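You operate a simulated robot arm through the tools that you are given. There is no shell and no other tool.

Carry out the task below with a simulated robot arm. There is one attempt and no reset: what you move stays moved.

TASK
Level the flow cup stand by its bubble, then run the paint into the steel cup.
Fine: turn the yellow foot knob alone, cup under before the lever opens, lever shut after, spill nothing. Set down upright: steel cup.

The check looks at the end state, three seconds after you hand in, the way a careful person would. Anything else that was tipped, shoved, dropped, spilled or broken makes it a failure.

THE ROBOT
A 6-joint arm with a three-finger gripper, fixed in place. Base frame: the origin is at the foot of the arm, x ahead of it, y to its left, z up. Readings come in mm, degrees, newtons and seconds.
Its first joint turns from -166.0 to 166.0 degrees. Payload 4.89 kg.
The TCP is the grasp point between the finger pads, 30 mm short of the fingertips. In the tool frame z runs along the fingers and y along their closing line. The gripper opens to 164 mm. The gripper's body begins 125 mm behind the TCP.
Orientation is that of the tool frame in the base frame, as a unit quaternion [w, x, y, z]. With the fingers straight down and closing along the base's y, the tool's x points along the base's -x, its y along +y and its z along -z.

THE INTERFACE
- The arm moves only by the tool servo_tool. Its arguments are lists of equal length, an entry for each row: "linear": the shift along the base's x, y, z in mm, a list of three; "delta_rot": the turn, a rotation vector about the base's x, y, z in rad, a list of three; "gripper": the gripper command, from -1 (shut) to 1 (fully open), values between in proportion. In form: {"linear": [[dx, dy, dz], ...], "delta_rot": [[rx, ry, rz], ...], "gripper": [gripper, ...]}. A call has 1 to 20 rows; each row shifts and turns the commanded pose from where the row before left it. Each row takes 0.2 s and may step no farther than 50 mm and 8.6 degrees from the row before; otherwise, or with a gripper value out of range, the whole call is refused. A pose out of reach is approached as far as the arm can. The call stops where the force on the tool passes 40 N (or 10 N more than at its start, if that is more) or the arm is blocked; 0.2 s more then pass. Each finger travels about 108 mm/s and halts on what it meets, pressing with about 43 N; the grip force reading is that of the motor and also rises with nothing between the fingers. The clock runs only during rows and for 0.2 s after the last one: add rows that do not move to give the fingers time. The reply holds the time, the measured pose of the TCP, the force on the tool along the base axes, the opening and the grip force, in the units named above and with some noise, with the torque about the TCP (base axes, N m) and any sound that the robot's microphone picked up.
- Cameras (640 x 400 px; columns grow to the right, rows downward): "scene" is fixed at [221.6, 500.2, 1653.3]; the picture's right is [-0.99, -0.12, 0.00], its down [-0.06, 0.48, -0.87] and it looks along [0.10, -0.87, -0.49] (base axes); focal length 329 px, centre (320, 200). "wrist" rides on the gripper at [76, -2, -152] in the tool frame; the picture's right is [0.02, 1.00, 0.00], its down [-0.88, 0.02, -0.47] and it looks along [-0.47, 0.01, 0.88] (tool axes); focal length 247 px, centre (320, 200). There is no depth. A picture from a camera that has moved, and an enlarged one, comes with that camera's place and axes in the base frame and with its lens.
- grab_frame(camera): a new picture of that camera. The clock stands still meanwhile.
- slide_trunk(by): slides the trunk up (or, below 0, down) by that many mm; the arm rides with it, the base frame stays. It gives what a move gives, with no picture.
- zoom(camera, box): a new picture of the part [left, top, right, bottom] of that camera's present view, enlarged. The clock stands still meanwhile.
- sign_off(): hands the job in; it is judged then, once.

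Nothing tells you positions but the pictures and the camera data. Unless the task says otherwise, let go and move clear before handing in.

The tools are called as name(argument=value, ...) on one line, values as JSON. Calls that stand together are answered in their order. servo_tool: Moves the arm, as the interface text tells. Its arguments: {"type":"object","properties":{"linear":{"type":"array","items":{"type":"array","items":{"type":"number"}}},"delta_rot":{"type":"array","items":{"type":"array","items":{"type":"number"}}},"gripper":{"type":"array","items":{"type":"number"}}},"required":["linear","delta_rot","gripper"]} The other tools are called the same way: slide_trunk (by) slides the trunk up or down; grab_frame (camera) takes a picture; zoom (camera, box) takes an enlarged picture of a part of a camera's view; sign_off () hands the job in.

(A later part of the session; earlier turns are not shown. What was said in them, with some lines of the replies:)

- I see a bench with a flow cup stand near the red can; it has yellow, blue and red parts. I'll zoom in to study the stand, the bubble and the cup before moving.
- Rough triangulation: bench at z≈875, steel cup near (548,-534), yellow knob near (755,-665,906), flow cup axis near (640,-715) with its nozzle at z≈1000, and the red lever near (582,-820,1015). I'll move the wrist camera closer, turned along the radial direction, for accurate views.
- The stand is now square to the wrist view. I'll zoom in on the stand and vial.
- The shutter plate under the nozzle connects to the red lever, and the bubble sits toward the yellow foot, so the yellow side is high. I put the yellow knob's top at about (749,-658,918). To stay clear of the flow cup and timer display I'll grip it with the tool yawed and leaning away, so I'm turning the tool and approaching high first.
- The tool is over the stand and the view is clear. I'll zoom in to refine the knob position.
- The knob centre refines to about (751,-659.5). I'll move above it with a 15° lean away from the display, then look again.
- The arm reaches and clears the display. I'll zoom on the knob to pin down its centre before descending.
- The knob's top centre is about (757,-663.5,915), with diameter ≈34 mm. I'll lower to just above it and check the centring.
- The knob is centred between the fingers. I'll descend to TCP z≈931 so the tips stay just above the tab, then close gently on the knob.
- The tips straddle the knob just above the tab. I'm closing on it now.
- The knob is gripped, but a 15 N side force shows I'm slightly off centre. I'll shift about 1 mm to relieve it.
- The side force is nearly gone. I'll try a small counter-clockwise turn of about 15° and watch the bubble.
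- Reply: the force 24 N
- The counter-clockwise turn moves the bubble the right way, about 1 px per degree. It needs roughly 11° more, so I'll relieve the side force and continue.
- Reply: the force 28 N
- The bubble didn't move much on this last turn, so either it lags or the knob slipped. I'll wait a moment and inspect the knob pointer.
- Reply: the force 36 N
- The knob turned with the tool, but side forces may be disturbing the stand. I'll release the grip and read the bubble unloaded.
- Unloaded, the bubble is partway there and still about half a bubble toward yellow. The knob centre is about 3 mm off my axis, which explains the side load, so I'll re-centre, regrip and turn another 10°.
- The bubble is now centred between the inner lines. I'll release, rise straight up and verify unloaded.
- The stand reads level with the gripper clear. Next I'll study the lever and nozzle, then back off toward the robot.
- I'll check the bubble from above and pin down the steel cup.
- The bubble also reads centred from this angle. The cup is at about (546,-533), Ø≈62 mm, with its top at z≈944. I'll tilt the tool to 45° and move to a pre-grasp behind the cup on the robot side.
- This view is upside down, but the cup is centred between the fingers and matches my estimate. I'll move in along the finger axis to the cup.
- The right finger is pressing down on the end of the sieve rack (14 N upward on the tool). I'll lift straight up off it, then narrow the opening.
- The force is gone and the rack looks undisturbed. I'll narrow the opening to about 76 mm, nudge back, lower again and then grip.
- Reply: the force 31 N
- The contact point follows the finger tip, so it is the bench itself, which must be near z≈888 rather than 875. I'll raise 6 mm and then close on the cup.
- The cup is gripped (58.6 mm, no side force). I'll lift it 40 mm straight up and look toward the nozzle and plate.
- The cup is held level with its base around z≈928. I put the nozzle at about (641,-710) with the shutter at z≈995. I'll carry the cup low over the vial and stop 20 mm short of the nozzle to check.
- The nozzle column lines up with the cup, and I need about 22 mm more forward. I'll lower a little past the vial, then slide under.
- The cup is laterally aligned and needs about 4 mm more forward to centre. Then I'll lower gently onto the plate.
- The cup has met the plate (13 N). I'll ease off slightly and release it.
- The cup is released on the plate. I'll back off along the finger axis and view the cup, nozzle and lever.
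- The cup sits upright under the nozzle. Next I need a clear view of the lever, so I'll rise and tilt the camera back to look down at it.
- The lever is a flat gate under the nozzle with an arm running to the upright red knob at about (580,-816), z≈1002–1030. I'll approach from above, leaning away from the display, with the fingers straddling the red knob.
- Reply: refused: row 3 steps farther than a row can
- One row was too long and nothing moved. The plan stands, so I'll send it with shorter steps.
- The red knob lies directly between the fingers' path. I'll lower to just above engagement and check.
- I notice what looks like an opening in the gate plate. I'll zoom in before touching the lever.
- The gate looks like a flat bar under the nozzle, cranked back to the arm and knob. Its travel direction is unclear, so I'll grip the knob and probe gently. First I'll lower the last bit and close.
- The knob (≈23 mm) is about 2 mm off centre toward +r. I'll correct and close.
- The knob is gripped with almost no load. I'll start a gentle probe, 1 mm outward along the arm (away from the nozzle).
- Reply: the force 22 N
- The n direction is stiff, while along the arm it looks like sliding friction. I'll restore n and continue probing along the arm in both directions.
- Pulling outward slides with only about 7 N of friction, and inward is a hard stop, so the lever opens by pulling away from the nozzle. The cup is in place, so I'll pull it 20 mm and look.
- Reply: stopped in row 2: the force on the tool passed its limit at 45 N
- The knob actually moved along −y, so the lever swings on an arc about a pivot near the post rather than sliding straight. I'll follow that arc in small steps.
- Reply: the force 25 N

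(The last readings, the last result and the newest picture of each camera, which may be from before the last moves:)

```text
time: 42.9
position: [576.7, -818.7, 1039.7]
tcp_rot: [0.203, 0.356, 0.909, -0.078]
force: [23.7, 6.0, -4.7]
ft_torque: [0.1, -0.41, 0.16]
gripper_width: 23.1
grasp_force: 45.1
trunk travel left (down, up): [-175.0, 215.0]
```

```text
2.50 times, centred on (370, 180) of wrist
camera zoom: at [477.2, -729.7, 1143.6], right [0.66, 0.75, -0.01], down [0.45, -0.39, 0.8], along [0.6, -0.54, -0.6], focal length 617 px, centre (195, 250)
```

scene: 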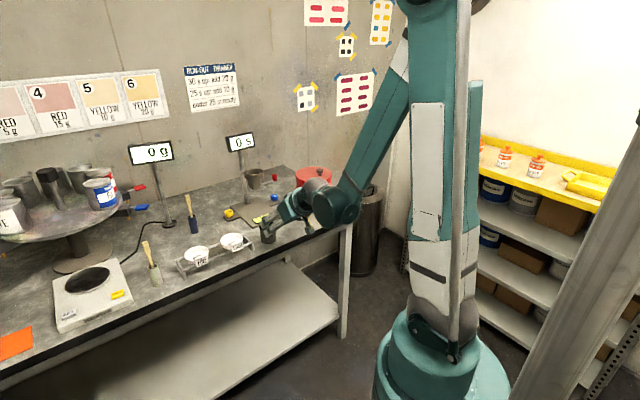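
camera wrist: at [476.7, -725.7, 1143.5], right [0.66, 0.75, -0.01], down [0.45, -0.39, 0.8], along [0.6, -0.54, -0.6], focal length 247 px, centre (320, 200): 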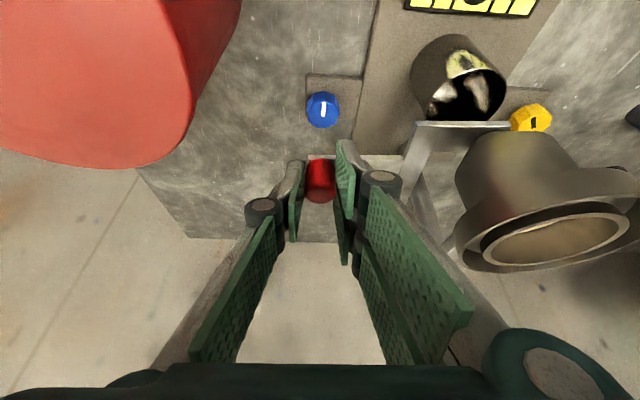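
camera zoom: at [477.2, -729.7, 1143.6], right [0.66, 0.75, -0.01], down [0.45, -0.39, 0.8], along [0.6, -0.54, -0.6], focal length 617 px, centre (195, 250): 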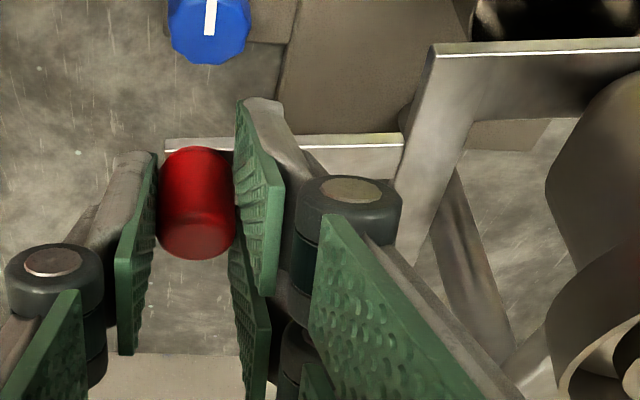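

The lever leg clearly swings about the post area, and the knob wants to go +x. I'll correct and continue along the arc.

servo_tool(linear=[[1.8, 0, 0], [0.7, -1.9, 0], [0.7, -1.9, 0], [0.7, -1.9, 0], [0, 0, 0]], delta_rot=[[0, 0, 0], [0, 0, 0.015], [0, 0, 0.015], [0, 0, 0.015], [0, 0, 0]], gripper=[-0.8, -0.8, -0.8, -0.8, -0.8])

zoom(camera="scene", box=[235, 165, 285, 225])

```text
time: 44.1
position: [578.1, -826.2, 1040.3]
tcp_rot: [0.204, 0.336, 0.917, -0.074]
force: [-9.1, 0.7, -13.6]
ft_torque: [0.03, 0.67, 0.21]
gripper_width: 23.0
grasp_force: 44.3
trunk travel left (down, up): [-175.0, 215.0]
```

```text
6.67 times, centred on (260, 195) of scene
camera zoom: at [221.6, 500.2, 1653.3], right [-0.99, -0.12, 0.0], down [-0.06, 0.48, -0.87], along [0.1, -0.87, -0.49], focal length 2192 px, centre (720, 233)
```

zoom: 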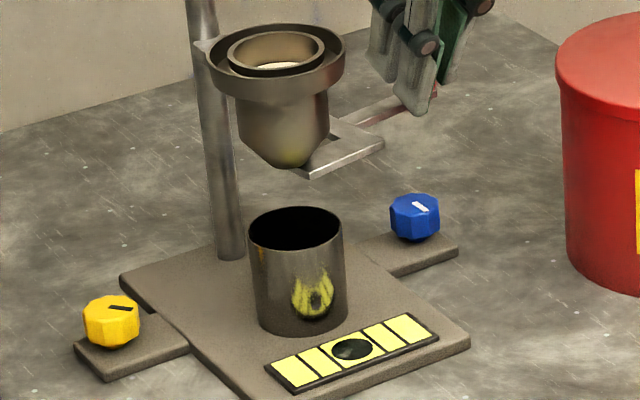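

The gate end is just reaching the nozzle's edge. I'll continue in steps, easing the small residual forces.

servo_tool(linear=[[-0.5, 0, -0.8], [0.4, -2.5, 0], [0.4, -2.5, 0], [0.5, -2.5, 0], [0.6, -2.5, 0], [0, 0, 0]], delta_rot=[[0, 0, 0], [0, 0, 0.018], [0, 0, 0.018], [0, 0, 0.018], [0, 0, 0.018], [0, 0, 0]], gripper=[-0.8, -0.8, -0.8, -0.8, -0.8, -0.8])

zoom(camera="scene", box=[235, 165, 285, 225])

zoom(camera="scene", box=[220, 125, 280, 165])

```text
time: 45.5
position: [581.3, -834.1, 1039.8]
tcp_rot: [0.208, 0.302, 0.928, -0.066]
force: [5.2, 1.4, 9.6]
ft_torque: [0.04, 0.17, 0.0]
gripper_width: 23.1
grasp_force: 45.2
trunk travel left (down, up): [-175.0, 215.0]
```

```text
6.67 times, centred on (260, 195) of scene
camera zoom: at [221.6, 500.2, 1653.3], right [-0.99, -0.12, 0.0], down [-0.06, 0.48, -0.87], along [0.1, -0.87, -0.49], focal length 2192 px, centre (720, 233)
```

zoom: 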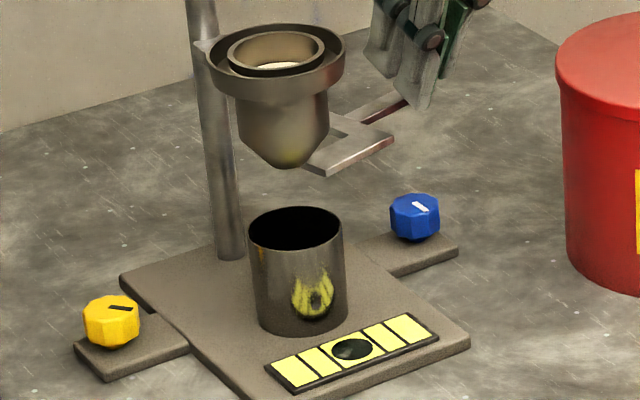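

```text
10.00 times, centred on (250, 145) of scene
camera zoom: at [221.6, 500.2, 1653.3], right [-0.99, -0.12, 0.0], down [-0.06, 0.48, -0.87], along [0.1, -0.87, -0.49], focal length 3288 px, centre (1020, 750)
```

zoom: 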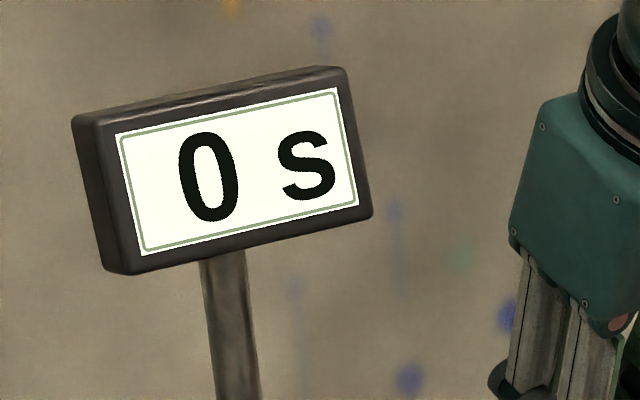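

Forces are low and flow hasn't started. I'll continue along the arc.

servo_tool(linear=[[0.7, -2.4, 0.3], [0.8, -2.4, 0], [0.9, -2.4, 0], [1.0, -2.4, 0], [1.0, -2.3, 0], [0, 0, 0]], delta_rot=[[0, 0, 0.018], [0, 0, 0.018], [0, 0, 0.018], [0, 0, 0.018], [0, 0, 0.018], [0, 0, 0]], gripper=[-0.8, -0.8, -0.8, -0.8, -0.8, -0.8])

zoom(camera="scene", box=[220, 130, 300, 225])

grab_frame(camera="wrist")

```text
time: 46.9
position: [585.8, -844.8, 1038.7]
tcp_rot: [0.211, 0.26, 0.941, -0.056]
force: [5.9, 7.5, -9.9]
ft_torque: [-0.12, -0.05, 0.36]
gripper_width: 22.8
grasp_force: 45.0
trunk travel left (down, up): [-175.0, 215.0]
```

```text
4.21 times, centred on (260, 178) of scene
camera zoom: at [221.6, 500.2, 1653.3], right [-0.99, -0.12, 0.0], down [-0.06, 0.48, -0.87], along [0.1, -0.87, -0.49], focal length 1385 px, centre (573, 295)
```

zoom: 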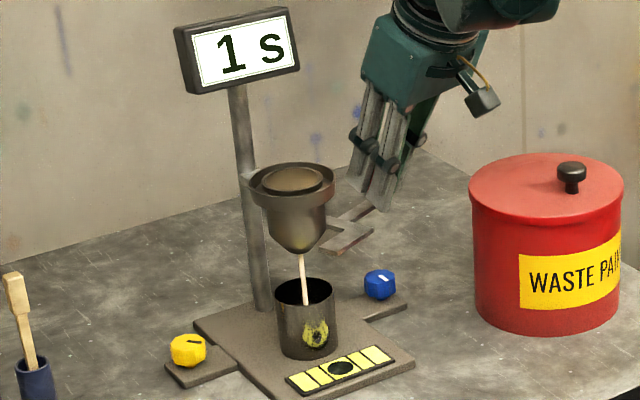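

```text
taken
camera wrist: at [469.7, -779.3, 1143.7], right [0.5, 0.87, -0.01], down [0.52, -0.29, 0.8], along [0.69, -0.4, -0.6], focal length 247 px, centre (320, 200)
```

wrist: 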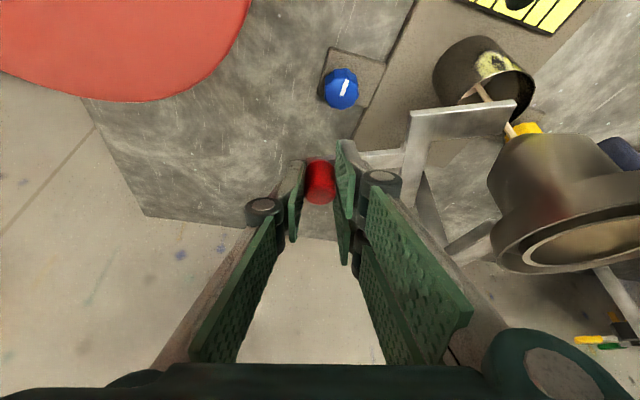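

Paint is streaming into the centre of the cup and the timer is running. I'll hold still and let it run, checking as it goes.

servo_tool(linear=[[0.3, -0.5, -0.5], [0, 0, 0], [0, 0, 0], [0, 0, 0], [0, 0, 0], [0, 0, 0], [0, 0, 0], [0, 0, 0], [0, 0, 0], [0, 0, 0], [0, 0, 0], [0, 0, 0], [0, 0, 0], [0, 0, 0], [0, 0, 0], [0, 0, 0], [0, 0, 0], [0, 0, 0], [0, 0, 0], [0, 0, 0]], delta_rot=[[0, 0, 0], [0, 0, 0], [0, 0, 0], [0, 0, 0], [0, 0, 0], [0, 0, 0], [0, 0, 0], [0, 0, 0], [0, 0, 0], [0, 0, 0], [0, 0, 0], [0, 0, 0], [0, 0, 0], [0, 0, 0], [0, 0, 0], [0, 0, 0], [0, 0, 0], [0, 0, 0], [0, 0, 0], [0, 0, 0]], gripper=[-0.8, -0.8, -0.8, -0.8, -0.8, -0.8, -0.8, -0.8, -0.8, -0.8, -0.8, -0.8, -0.8, -0.8, -0.8, -0.8, -0.8, -0.8, -0.8, -0.8])

zoom(camera="scene", box=[220, 130, 300, 225])

zoom(camera="wrist", box=[400, 20, 560, 150])

```text
time: 51.1
position: [585.8, -845.8, 1040.2]
tcp_rot: [0.211, 0.26, 0.94, -0.057]
force: [4.8, 5.0, 4.9]
ft_torque: [-0.11, 0.07, 0.15]
gripper_width: 22.8
grasp_force: 45.1
trunk travel left (down, up): [-175.0, 215.0]
```

```text
4.21 times, centred on (260, 178) of scene
camera zoom: at [221.6, 500.2, 1653.3], right [-0.99, -0.12, 0.0], down [-0.06, 0.48, -0.87], along [0.1, -0.87, -0.49], focal length 1385 px, centre (573, 295)
```

zoom: 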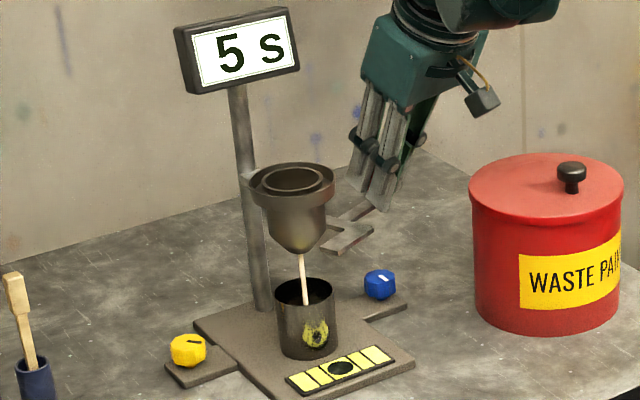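

```text
3.08 times, centred on (480, 85) of wrist
camera zoom: at [469.9, -779.7, 1143.5], right [0.5, 0.87, -0.01], down [0.52, -0.29, 0.8], along [0.69, -0.4, -0.6], focal length 760 px, centre (-172, 554)
```

zoom: 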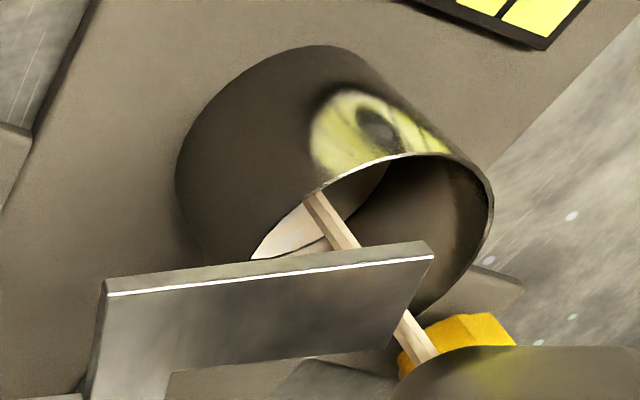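

The stream lands cleanly in the cup and the flow cup level is dropping. I'll keep holding.

servo_tool(linear=[[0, 0, 0], [0, 0, 0], [0, 0, 0], [0, 0, 0], [0, 0, 0], [0, 0, 0], [0, 0, 0], [0, 0, 0], [0, 0, 0], [0, 0, 0], [0, 0, 0], [0, 0, 0], [0, 0, 0], [0, 0, 0], [0, 0, 0], [0, 0, 0], [0, 0, 0], [0, 0, 0], [0, 0, 0], [0, 0, 0]], delta_rot=[[0, 0, 0], [0, 0, 0], [0, 0, 0], [0, 0, 0], [0, 0, 0], [0, 0, 0], [0, 0, 0], [0, 0, 0], [0, 0, 0], [0, 0, 0], [0, 0, 0], [0, 0, 0], [0, 0, 0], [0, 0, 0], [0, 0, 0], [0, 0, 0], [0, 0, 0], [0, 0, 0], [0, 0, 0], [0, 0, 0]], gripper=[-0.8, -0.8, -0.8, -0.8, -0.8, -0.8, -0.8, -0.8, -0.8, -0.8, -0.8, -0.8, -0.8, -0.8, -0.8, -0.8, -0.8, -0.8, -0.8, -0.8])

zoom(camera="scene", box=[220, 130, 300, 225])

servo_tool(linear=[[0, 0, 0], [0, 0, 0], [0, 0, 0], [0, 0, 0], [0, 0, 0], [0, 0, 0], [0, 0, 0], [0, 0, 0], [0, 0, 0], [0, 0, 0], [0, 0, 0], [0, 0, 0], [0, 0, 0], [0, 0, 0], [0, 0, 0], [0, 0, 0], [0, 0, 0], [0, 0, 0], [0, 0, 0], [0, 0, 0]], delta_rot=[[0, 0, 0], [0, 0, 0], [0, 0, 0], [0, 0, 0], [0, 0, 0], [0, 0, 0], [0, 0, 0], [0, 0, 0], [0, 0, 0], [0, 0, 0], [0, 0, 0], [0, 0, 0], [0, 0, 0], [0, 0, 0], [0, 0, 0], [0, 0, 0], [0, 0, 0], [0, 0, 0], [0, 0, 0], [0, 0, 0]], gripper=[-0.8, -0.8, -0.8, -0.8, -0.8, -0.8, -0.8, -0.8, -0.8, -0.8, -0.8, -0.8, -0.8, -0.8, -0.8, -0.8, -0.8, -0.8, -0.8, -0.8])

zoom(camera="scene", box=[220, 130, 300, 225])

```text
time: 55.3
position: [585.2, -847.8, 1040.5]
tcp_rot: [0.211, 0.261, 0.94, -0.058]
force: [4.8, 4.7, 4.3]
ft_torque: [-0.21, 0.0, 0.09]
gripper_width: 22.6
grasp_force: 45.2
trunk travel left (down, up): [-175.0, 215.0]
```

```text
4.21 times, centred on (260, 178) of scene
camera zoom: at [221.6, 500.2, 1653.3], right [-0.99, -0.12, 0.0], down [-0.06, 0.48, -0.87], along [0.1, -0.87, -0.49], focal length 1385 px, centre (573, 295)
```

zoom: 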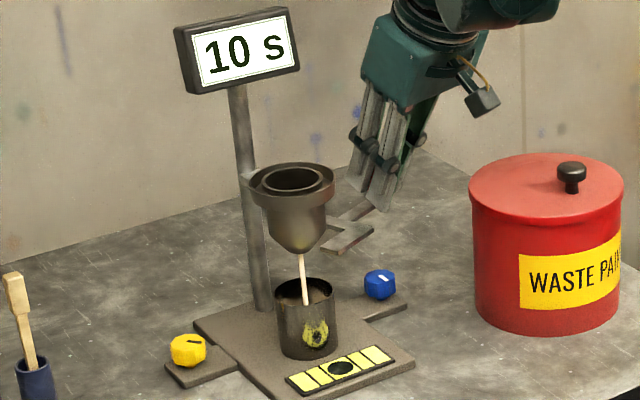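

```text
time: 59.5
position: [585.7, -845.5, 1039.9]
tcp_rot: [0.21, 0.261, 0.941, -0.057]
force: [3.7, 3.7, 3.4]
ft_torque: [-0.25, 0.05, 0.15]
gripper_width: 22.9
grasp_force: 45.1
trunk travel left (down, up): [-175.0, 215.0]
```

```text
4.21 times, centred on (260, 178) of scene
camera zoom: at [221.6, 500.2, 1653.3], right [-0.99, -0.12, 0.0], down [-0.06, 0.48, -0.87], along [0.1, -0.87, -0.49], focal length 1385 px, centre (573, 295)
```

zoom: 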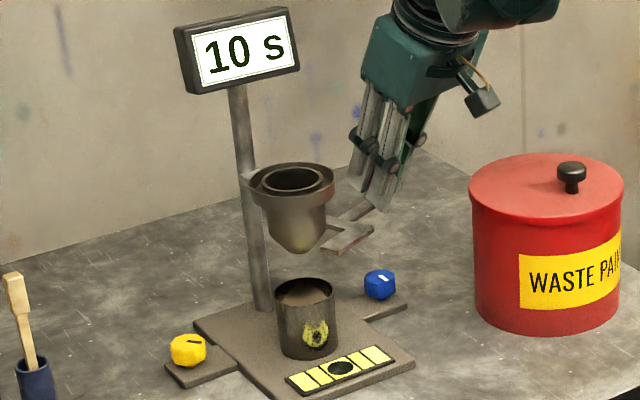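

The run-out finished at 10 s and the stream has stopped. I'll check the cup and flow cup before shutting the lever.

zoom(camera="scene", box=[240, 165, 280, 225])

zoom(camera="wrist", box=[400, 20, 560, 150])

```text
6.67 times, centred on (260, 195) of scene
camera zoom: at [221.6, 500.2, 1653.3], right [-0.99, -0.12, 0.0], down [-0.06, 0.48, -0.87], along [0.1, -0.87, -0.49], focal length 2192 px, centre (720, 233)
```

zoom: 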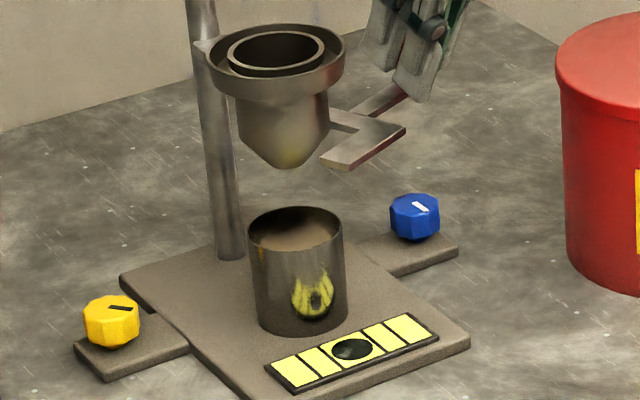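

```text
3.08 times, centred on (480, 85) of wrist
camera zoom: at [469.9, -779.8, 1143.5], right [0.5, 0.87, -0.01], down [0.52, -0.29, 0.8], along [0.69, -0.4, -0.6], focal length 760 px, centre (-172, 554)
```

zoom: 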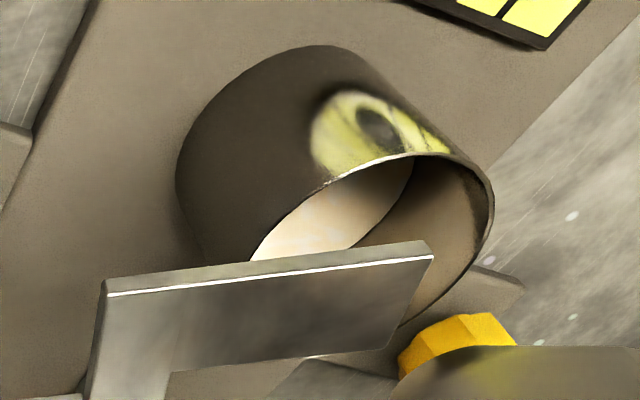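

The flow cup is empty, the paint is all in the cup and there's no spill. I'll retrace the arc to shut the lever.

servo_tool(linear=[[-0.3, 0.5, 0], [-1.0, 2.3, 0], [-1.0, 2.4, 0], [-0.9, 2.4, 0], [-0.8, 2.4, 0], [-0.7, 2.4, 0], [0, 0, 0]], delta_rot=[[0, 0, 0], [0, 0, -0.018], [0, 0, -0.018], [0, 0, -0.018], [0, 0, -0.018], [0, 0, -0.018], [0, 0, 0]], gripper=[-0.8, -0.8, -0.8, -0.8, -0.8, -0.8, -0.8])

```text
time: 61.1
position: [581.0, -834.7, 1040.1]
tcp_rot: [0.207, 0.302, 0.928, -0.067]
force: [2.7, -2.0, 15.6]
ft_torque: [-0.12, 0.51, -0.22]
gripper_width: 23.1
grasp_force: 45.0
trunk travel left (down, up): [-175.0, 215.0]
```

servo_tool(linear=[[-0.6, 2.5, 0.5], [-0.5, 2.5, 0.3], [-0.4, 2.5, 0], [-0.4, 2.5, 0], [0, 0, 0]], delta_rot=[[0, 0, -0.018], [0, 0, -0.018], [0, 0, -0.018], [0, 0, -0.018], [0, 0, 0]], gripper=[-0.8, -0.8, -0.8, -0.8, -0.8])

zoom(camera="scene", box=[235, 165, 285, 225])

```text
time: 62.3
position: [577.7, -824.8, 1039.6]
tcp_rot: [0.205, 0.336, 0.916, -0.075]
force: [-18.6, -7.3, 5.6]
ft_torque: [-0.56, 0.57, -0.33]
gripper_width: 23.0
grasp_force: 45.7
trunk travel left (down, up): [-175.0, 215.0]
```

```text
6.67 times, centred on (260, 195) of scene
camera zoom: at [221.6, 500.2, 1653.3], right [-0.99, -0.12, 0.0], down [-0.06, 0.48, -0.87], along [0.1, -0.87, -0.49], focal length 2192 px, centre (720, 233)
```

zoom: 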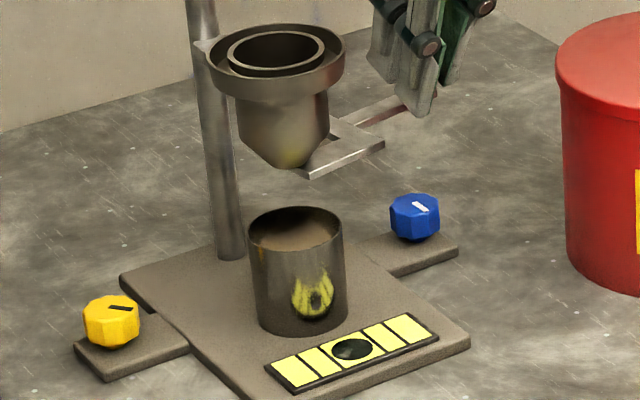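

A side force of −18 N means the knob wants to go −x. I'll correct that and continue.

servo_tool(linear=[[-1.3, 0.3, 0], [-0.4, 2, 0], [-0.3, 2, 0], [-0.2, 2, 0], [0, 0, 0]], delta_rot=[[0, 0, 0], [0, 0, -0.015], [0, 0, -0.015], [0, 0, -0.015], [0, 0, 0]], gripper=[-0.8, -0.8, -0.8, -0.8, -0.8])

zoom(camera="scene", box=[235, 165, 285, 225])

```text
time: 63.5
position: [575.6, -818.9, 1040.8]
tcp_rot: [0.202, 0.356, 0.909, -0.078]
force: [-13.8, -5.0, -11.3]
ft_torque: [-0.14, 0.79, -0.36]
gripper_width: 23.0
grasp_force: 44.6
trunk travel left (down, up): [-175.0, 215.0]
```

```text
6.67 times, centred on (260, 195) of scene
camera zoom: at [221.6, 500.2, 1653.3], right [-0.99, -0.12, 0.0], down [-0.06, 0.48, -0.87], along [0.1, -0.87, -0.49], focal length 2192 px, centre (720, 233)
```

zoom: 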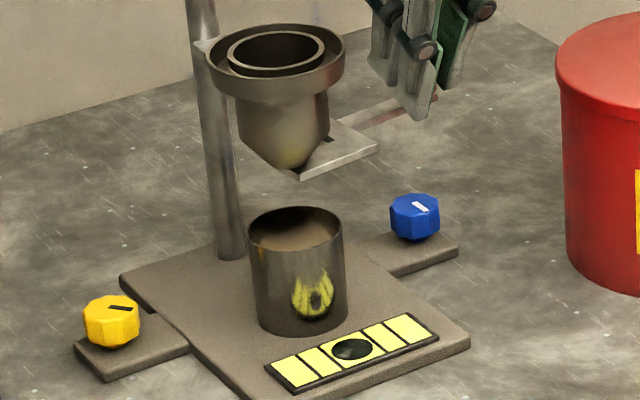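

servo_tool(linear=[[-0.8, 0, -0.6], [-0.1, 2, 0], [0, 2, 0], [0, 2, 0], [0, 0, 0]], delta_rot=[[0, 0, 0], [0, 0, -0.01], [0, 0, 0], [0, 0, 0], [0, 0, 0]], gripper=[-0.8, -0.8, -0.8, -0.8, -0.8])

zoom(camera="scene", box=[235, 165, 285, 225])

```text
time: 64.7
position: [574.3, -812.8, 1040.0]
tcp_rot: [0.204, 0.36, 0.907, -0.079]
force: [-13.0, -6.4, -4.3]
ft_torque: [-0.25, 0.52, -0.49]
gripper_width: 22.9
grasp_force: 44.7
trunk travel left (down, up): [-175.0, 215.0]
```

```text
6.67 times, centred on (260, 195) of scene
camera zoom: at [221.6, 500.2, 1653.3], right [-0.99, -0.12, 0.0], down [-0.06, 0.48, -0.87], along [0.1, -0.87, -0.49], focal length 2192 px, centre (720, 233)
```

zoom: 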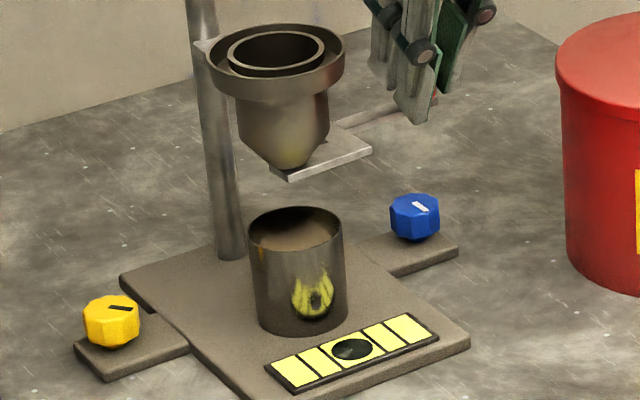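

About 4 mm remain to the closed stop. I'll ease it home.

servo_tool(linear=[[-0.4, 1.5, 0], [0, 1.5, 0], [0, 1.5, 0], [0, 0, 0]], delta_rot=[[0, 0, 0], [0, 0, 0], [0, 0, 0], [0, 0, 0]], gripper=[-0.8, -0.8, -0.8, -0.8])

zoom(camera="scene", box=[235, 165, 285, 225])

```text
time: 65.7
position: [574.4, -808.2, 1040.4]
tcp_rot: [0.203, 0.361, 0.907, -0.079]
force: [-22.6, -3.7, -1.7]
ft_torque: [-0.2, 0.85, -0.32]
gripper_width: 22.9
grasp_force: 44.6
trunk travel left (down, up): [-175.0, 215.0]
```

```text
6.67 times, centred on (260, 195) of scene
camera zoom: at [221.6, 500.2, 1653.3], right [-0.99, -0.12, 0.0], down [-0.06, 0.48, -0.87], along [0.1, -0.87, -0.49], focal length 2192 px, centre (720, 233)
```

zoom: 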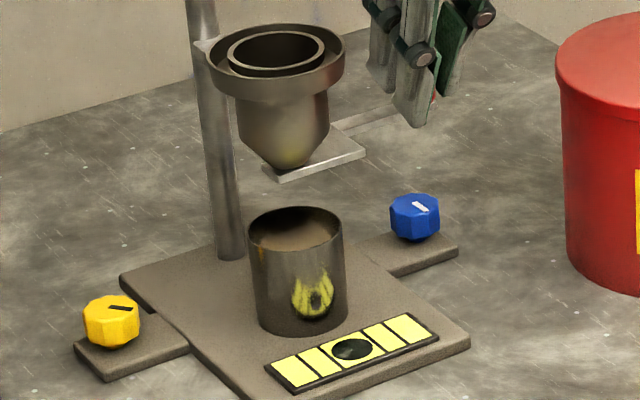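

The gate is back at its original position in the picture. I'll relieve the side load and nudge lightly to confirm it's against the stop.

servo_tool(linear=[[-1.3, 0, 0], [0, 0.8, 0], [0, 0, 0]], delta_rot=[[0, 0, 0], [0, 0, 0], [0, 0, 0]], gripper=[-0.8, -0.8, -0.8])

zoom(camera="scene", box=[235, 165, 285, 225])

```text
time: 66.5
position: [574.1, -807.3, 1040.4]
tcp_rot: [0.204, 0.36, 0.907, -0.08]
force: [-11.2, -11.5, 2.5]
ft_torque: [-0.57, 0.36, -0.19]
gripper_width: 22.7
grasp_force: 44.7
trunk travel left (down, up): [-175.0, 215.0]
```

```text
6.67 times, centred on (260, 195) of scene
camera zoom: at [221.6, 500.2, 1653.3], right [-0.99, -0.12, 0.0], down [-0.06, 0.48, -0.87], along [0.1, -0.87, -0.49], focal length 2192 px, centre (720, 233)
```

zoom: 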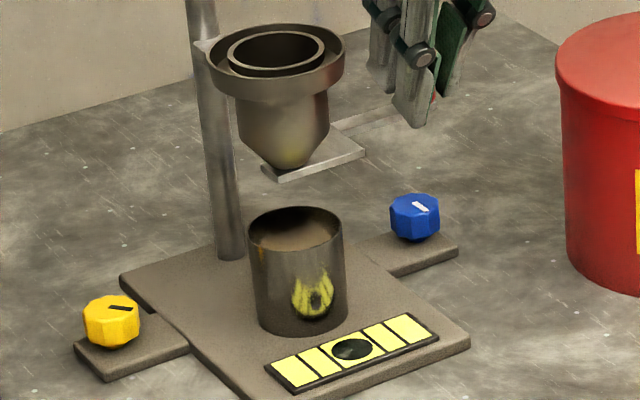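

The lever is against its closed stop. I'll release, rise and retreat along the path I came by.

servo_tool(linear=[[-0.6, -0.8, 0], [0, 0, 0], [0, 0, 0], [0, 0, 15], [0, 0, 30], [0, 0, 30], [-16, 36, 20], [-14, 36, 10], [-14, 40, 10], [-14, 40, 10], [-12, 40, 0], [0, 0, 0]], delta_rot=[[0, 0, 0], [0, 0, 0], [0, 0, 0], [0, 0, 0], [0, 0, 0], [0, 0, 0], [0, 0, 0], [0, 0, 0], [0, 0, 0], [0, 0, 0], [0, 0, 0], [0, 0, 0]], gripper=[-0.8, -0.5, -0.3, -0.3, -0.3, -0.3, -0.3, -0.3, -0.3, -0.3, -0.3, -0.3])

grab_frame(camera="wrist")

grab_frame(camera="scene")

zoom(camera="scene", box=[235, 165, 285, 225])

```text
time: 69.1
position: [502.7, -616.3, 1163.8]
tcp_rot: [0.203, 0.361, 0.907, -0.079]
force: [-0.5, -0.1, 0.2]
ft_torque: [-0.06, 0.0, 0.02]
gripper_width: 57.3
grasp_force: 0.0
trunk travel left (down, up): [-175.0, 215.0]
```

```text
taken
camera wrist: at [404.3, -526.9, 1267.8], right [0.67, 0.74, -0.01], down [0.44, -0.4, 0.8], along [0.59, -0.54, -0.6], focal length 247 px, centre (320, 200)
```

wrist: 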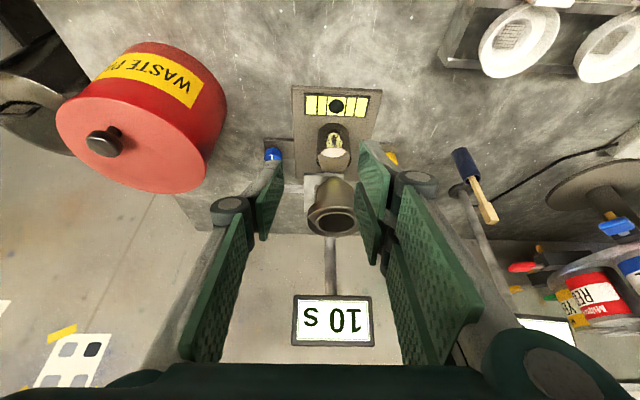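

```text
taken
```

scene: 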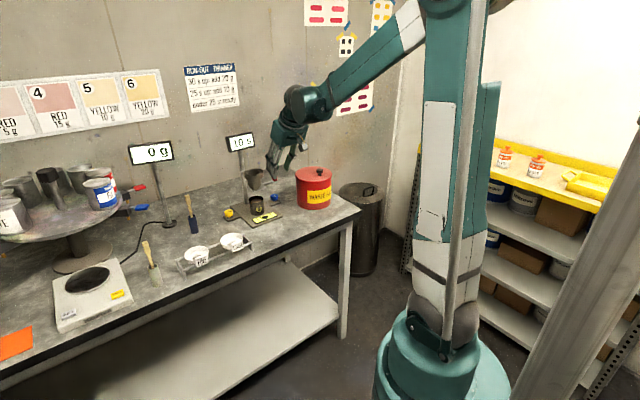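

```text
6.67 times, centred on (260, 195) of scene
camera zoom: at [221.6, 500.2, 1653.3], right [-0.99, -0.12, 0.0], down [-0.06, 0.48, -0.87], along [0.1, -0.87, -0.49], focal length 2192 px, centre (720, 233)
```

zoom: 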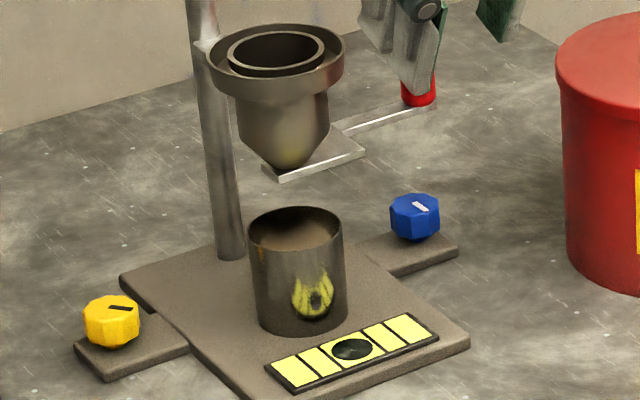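

The lever is shut, the cup is upright with the paint, and the bubble looks centred. I'll move further clear and do a final close check.

servo_tool(linear=[[-40, 20, 20], [-40, 20, 20], [-40, 20, 20], [-40, 20, 20], [0, 0, 0], [0, 0, 0]], delta_rot=[[0, 0, 0], [0, 0, 0], [0, 0, 0], [0, 0, 0], [0, 0, 0], [0, 0, 0]], gripper=[0, 0, 0, 0, 0, 0])

zoom(camera="scene", box=[245, 205, 285, 230])

zoom(camera="scene", box=[160, 150, 340, 290])

zoom(camera="wrist", box=[260, 60, 420, 200])

```text
time: 70.7
position: [357.9, -569.8, 1249.5]
tcp_rot: [0.203, 0.36, 0.907, -0.079]
force: [-0.6, -1.2, -0.1]
ft_torque: [0.08, -0.03, -0.02]
gripper_width: 81.9
grasp_force: 0.1
trunk travel left (down, up): [-175.0, 215.0]
stopped in row 6: the arm was blocked; the commanded pose is now the measured one
```

```text
16.00 times, centred on (265, 218) of scene
camera zoom: at [221.6, 500.2, 1653.3], right [-0.99, -0.12, 0.0], down [-0.06, 0.48, -0.87], along [0.1, -0.87, -0.49], focal length 5261 px, centre (1200, -80)
```

zoom: 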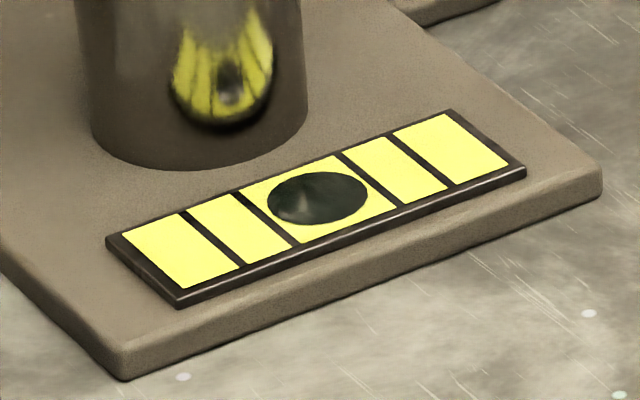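

```text
2.86 times, centred on (250, 220) of scene
camera zoom: at [221.6, 500.2, 1653.3], right [-0.99, -0.12, 0.0], down [-0.06, 0.48, -0.87], along [0.1, -0.87, -0.49], focal length 940 px, centre (520, 143)
```

zoom: 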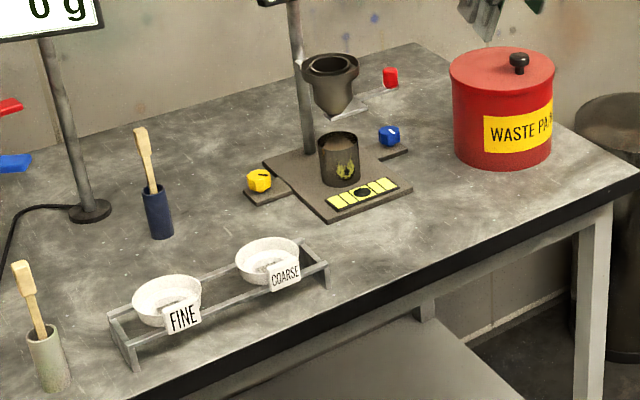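

```text
2.86 times, centred on (340, 130) of wrist
camera zoom: at [259.6, -480.1, 1354.9], right [0.67, 0.74, -0.01], down [0.44, -0.4, 0.8], along [0.59, -0.54, -0.6], focal length 706 px, centre (263, 400)
```

zoom: 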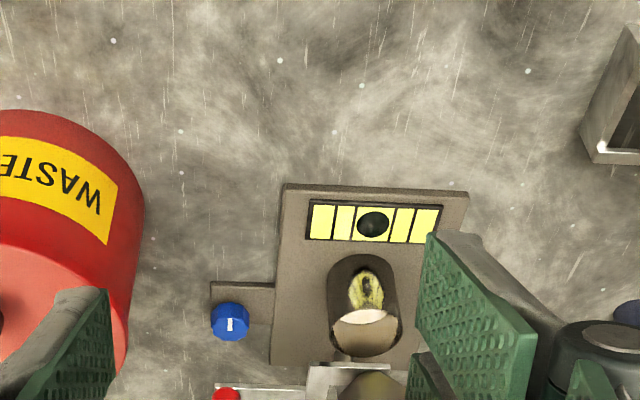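

The bench, rack, stand and cup are all in order. The arm reported a block on that retreat, though with no contact force, so I'll check that it isn't touching anything.

grab_frame(camera="scene")

grab_frame(camera="wrist")

```text
taken
```

scene: 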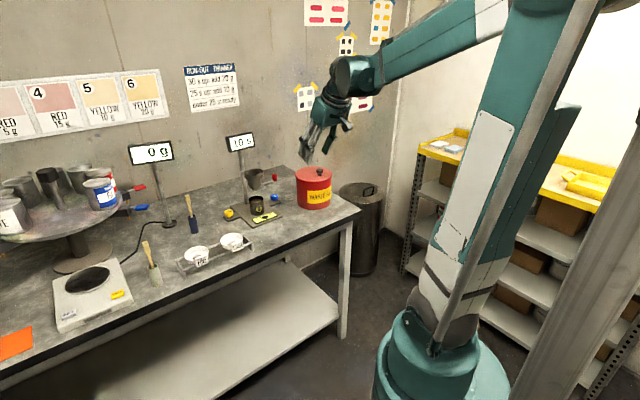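

```text
taken
camera wrist: at [259.6, -480.1, 1354.9], right [0.67, 0.74, -0.01], down [0.44, -0.4, 0.8], along [0.59, -0.54, -0.6], focal length 247 px, centre (320, 200)
```

wrist: 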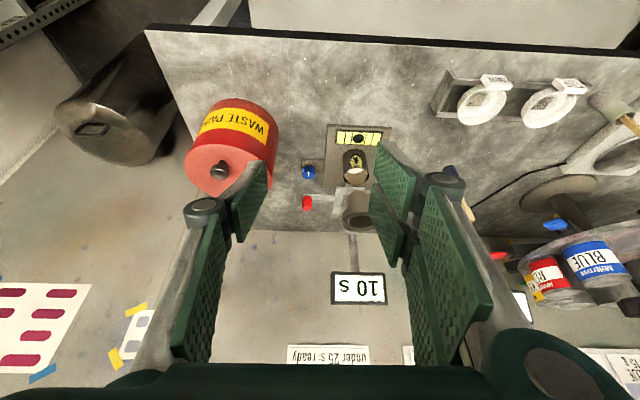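

The arm is free in the air with nothing touching it; the block was most likely its own joint limit. The stand is level, the paint is in the upright steel cup, the lever is shut and nothing has spilled, so I'm handing in.

sign_off()

```text
The job is handed in.
```

The job is handed in. The stand is level, all the paint is in the steel cup, and the lever is shut.

- **Levelling:** I turned only the yellow foot knob, about 35° counter-clockwise. The bubble sits centred between the inner lines, and it still read centred at the end.
- **Run-out:** The cup was under the nozzle before the lever opened. The flow cup emptied in 10 s, and the stream fell cleanly inside the cup. I saw no spill in the pictures.
- **Lever:** It is back against its closed stop.
- **Steel cup:** I left it standing upright on the stand's base plate, under the nozzle, rather than moving it full of paint.
- **Contacts on the way:** While reaching for the empty cup, the fingertips pressed down twice with up to about 30 N. I judged it to be the bench, though the first time I took it for the sieve rack. The rack looks in place in the later pictures.
- **Arm:** It stopped short on its final retreat. It was clear of everything with almost no force on it, so I took it for a joint limit.
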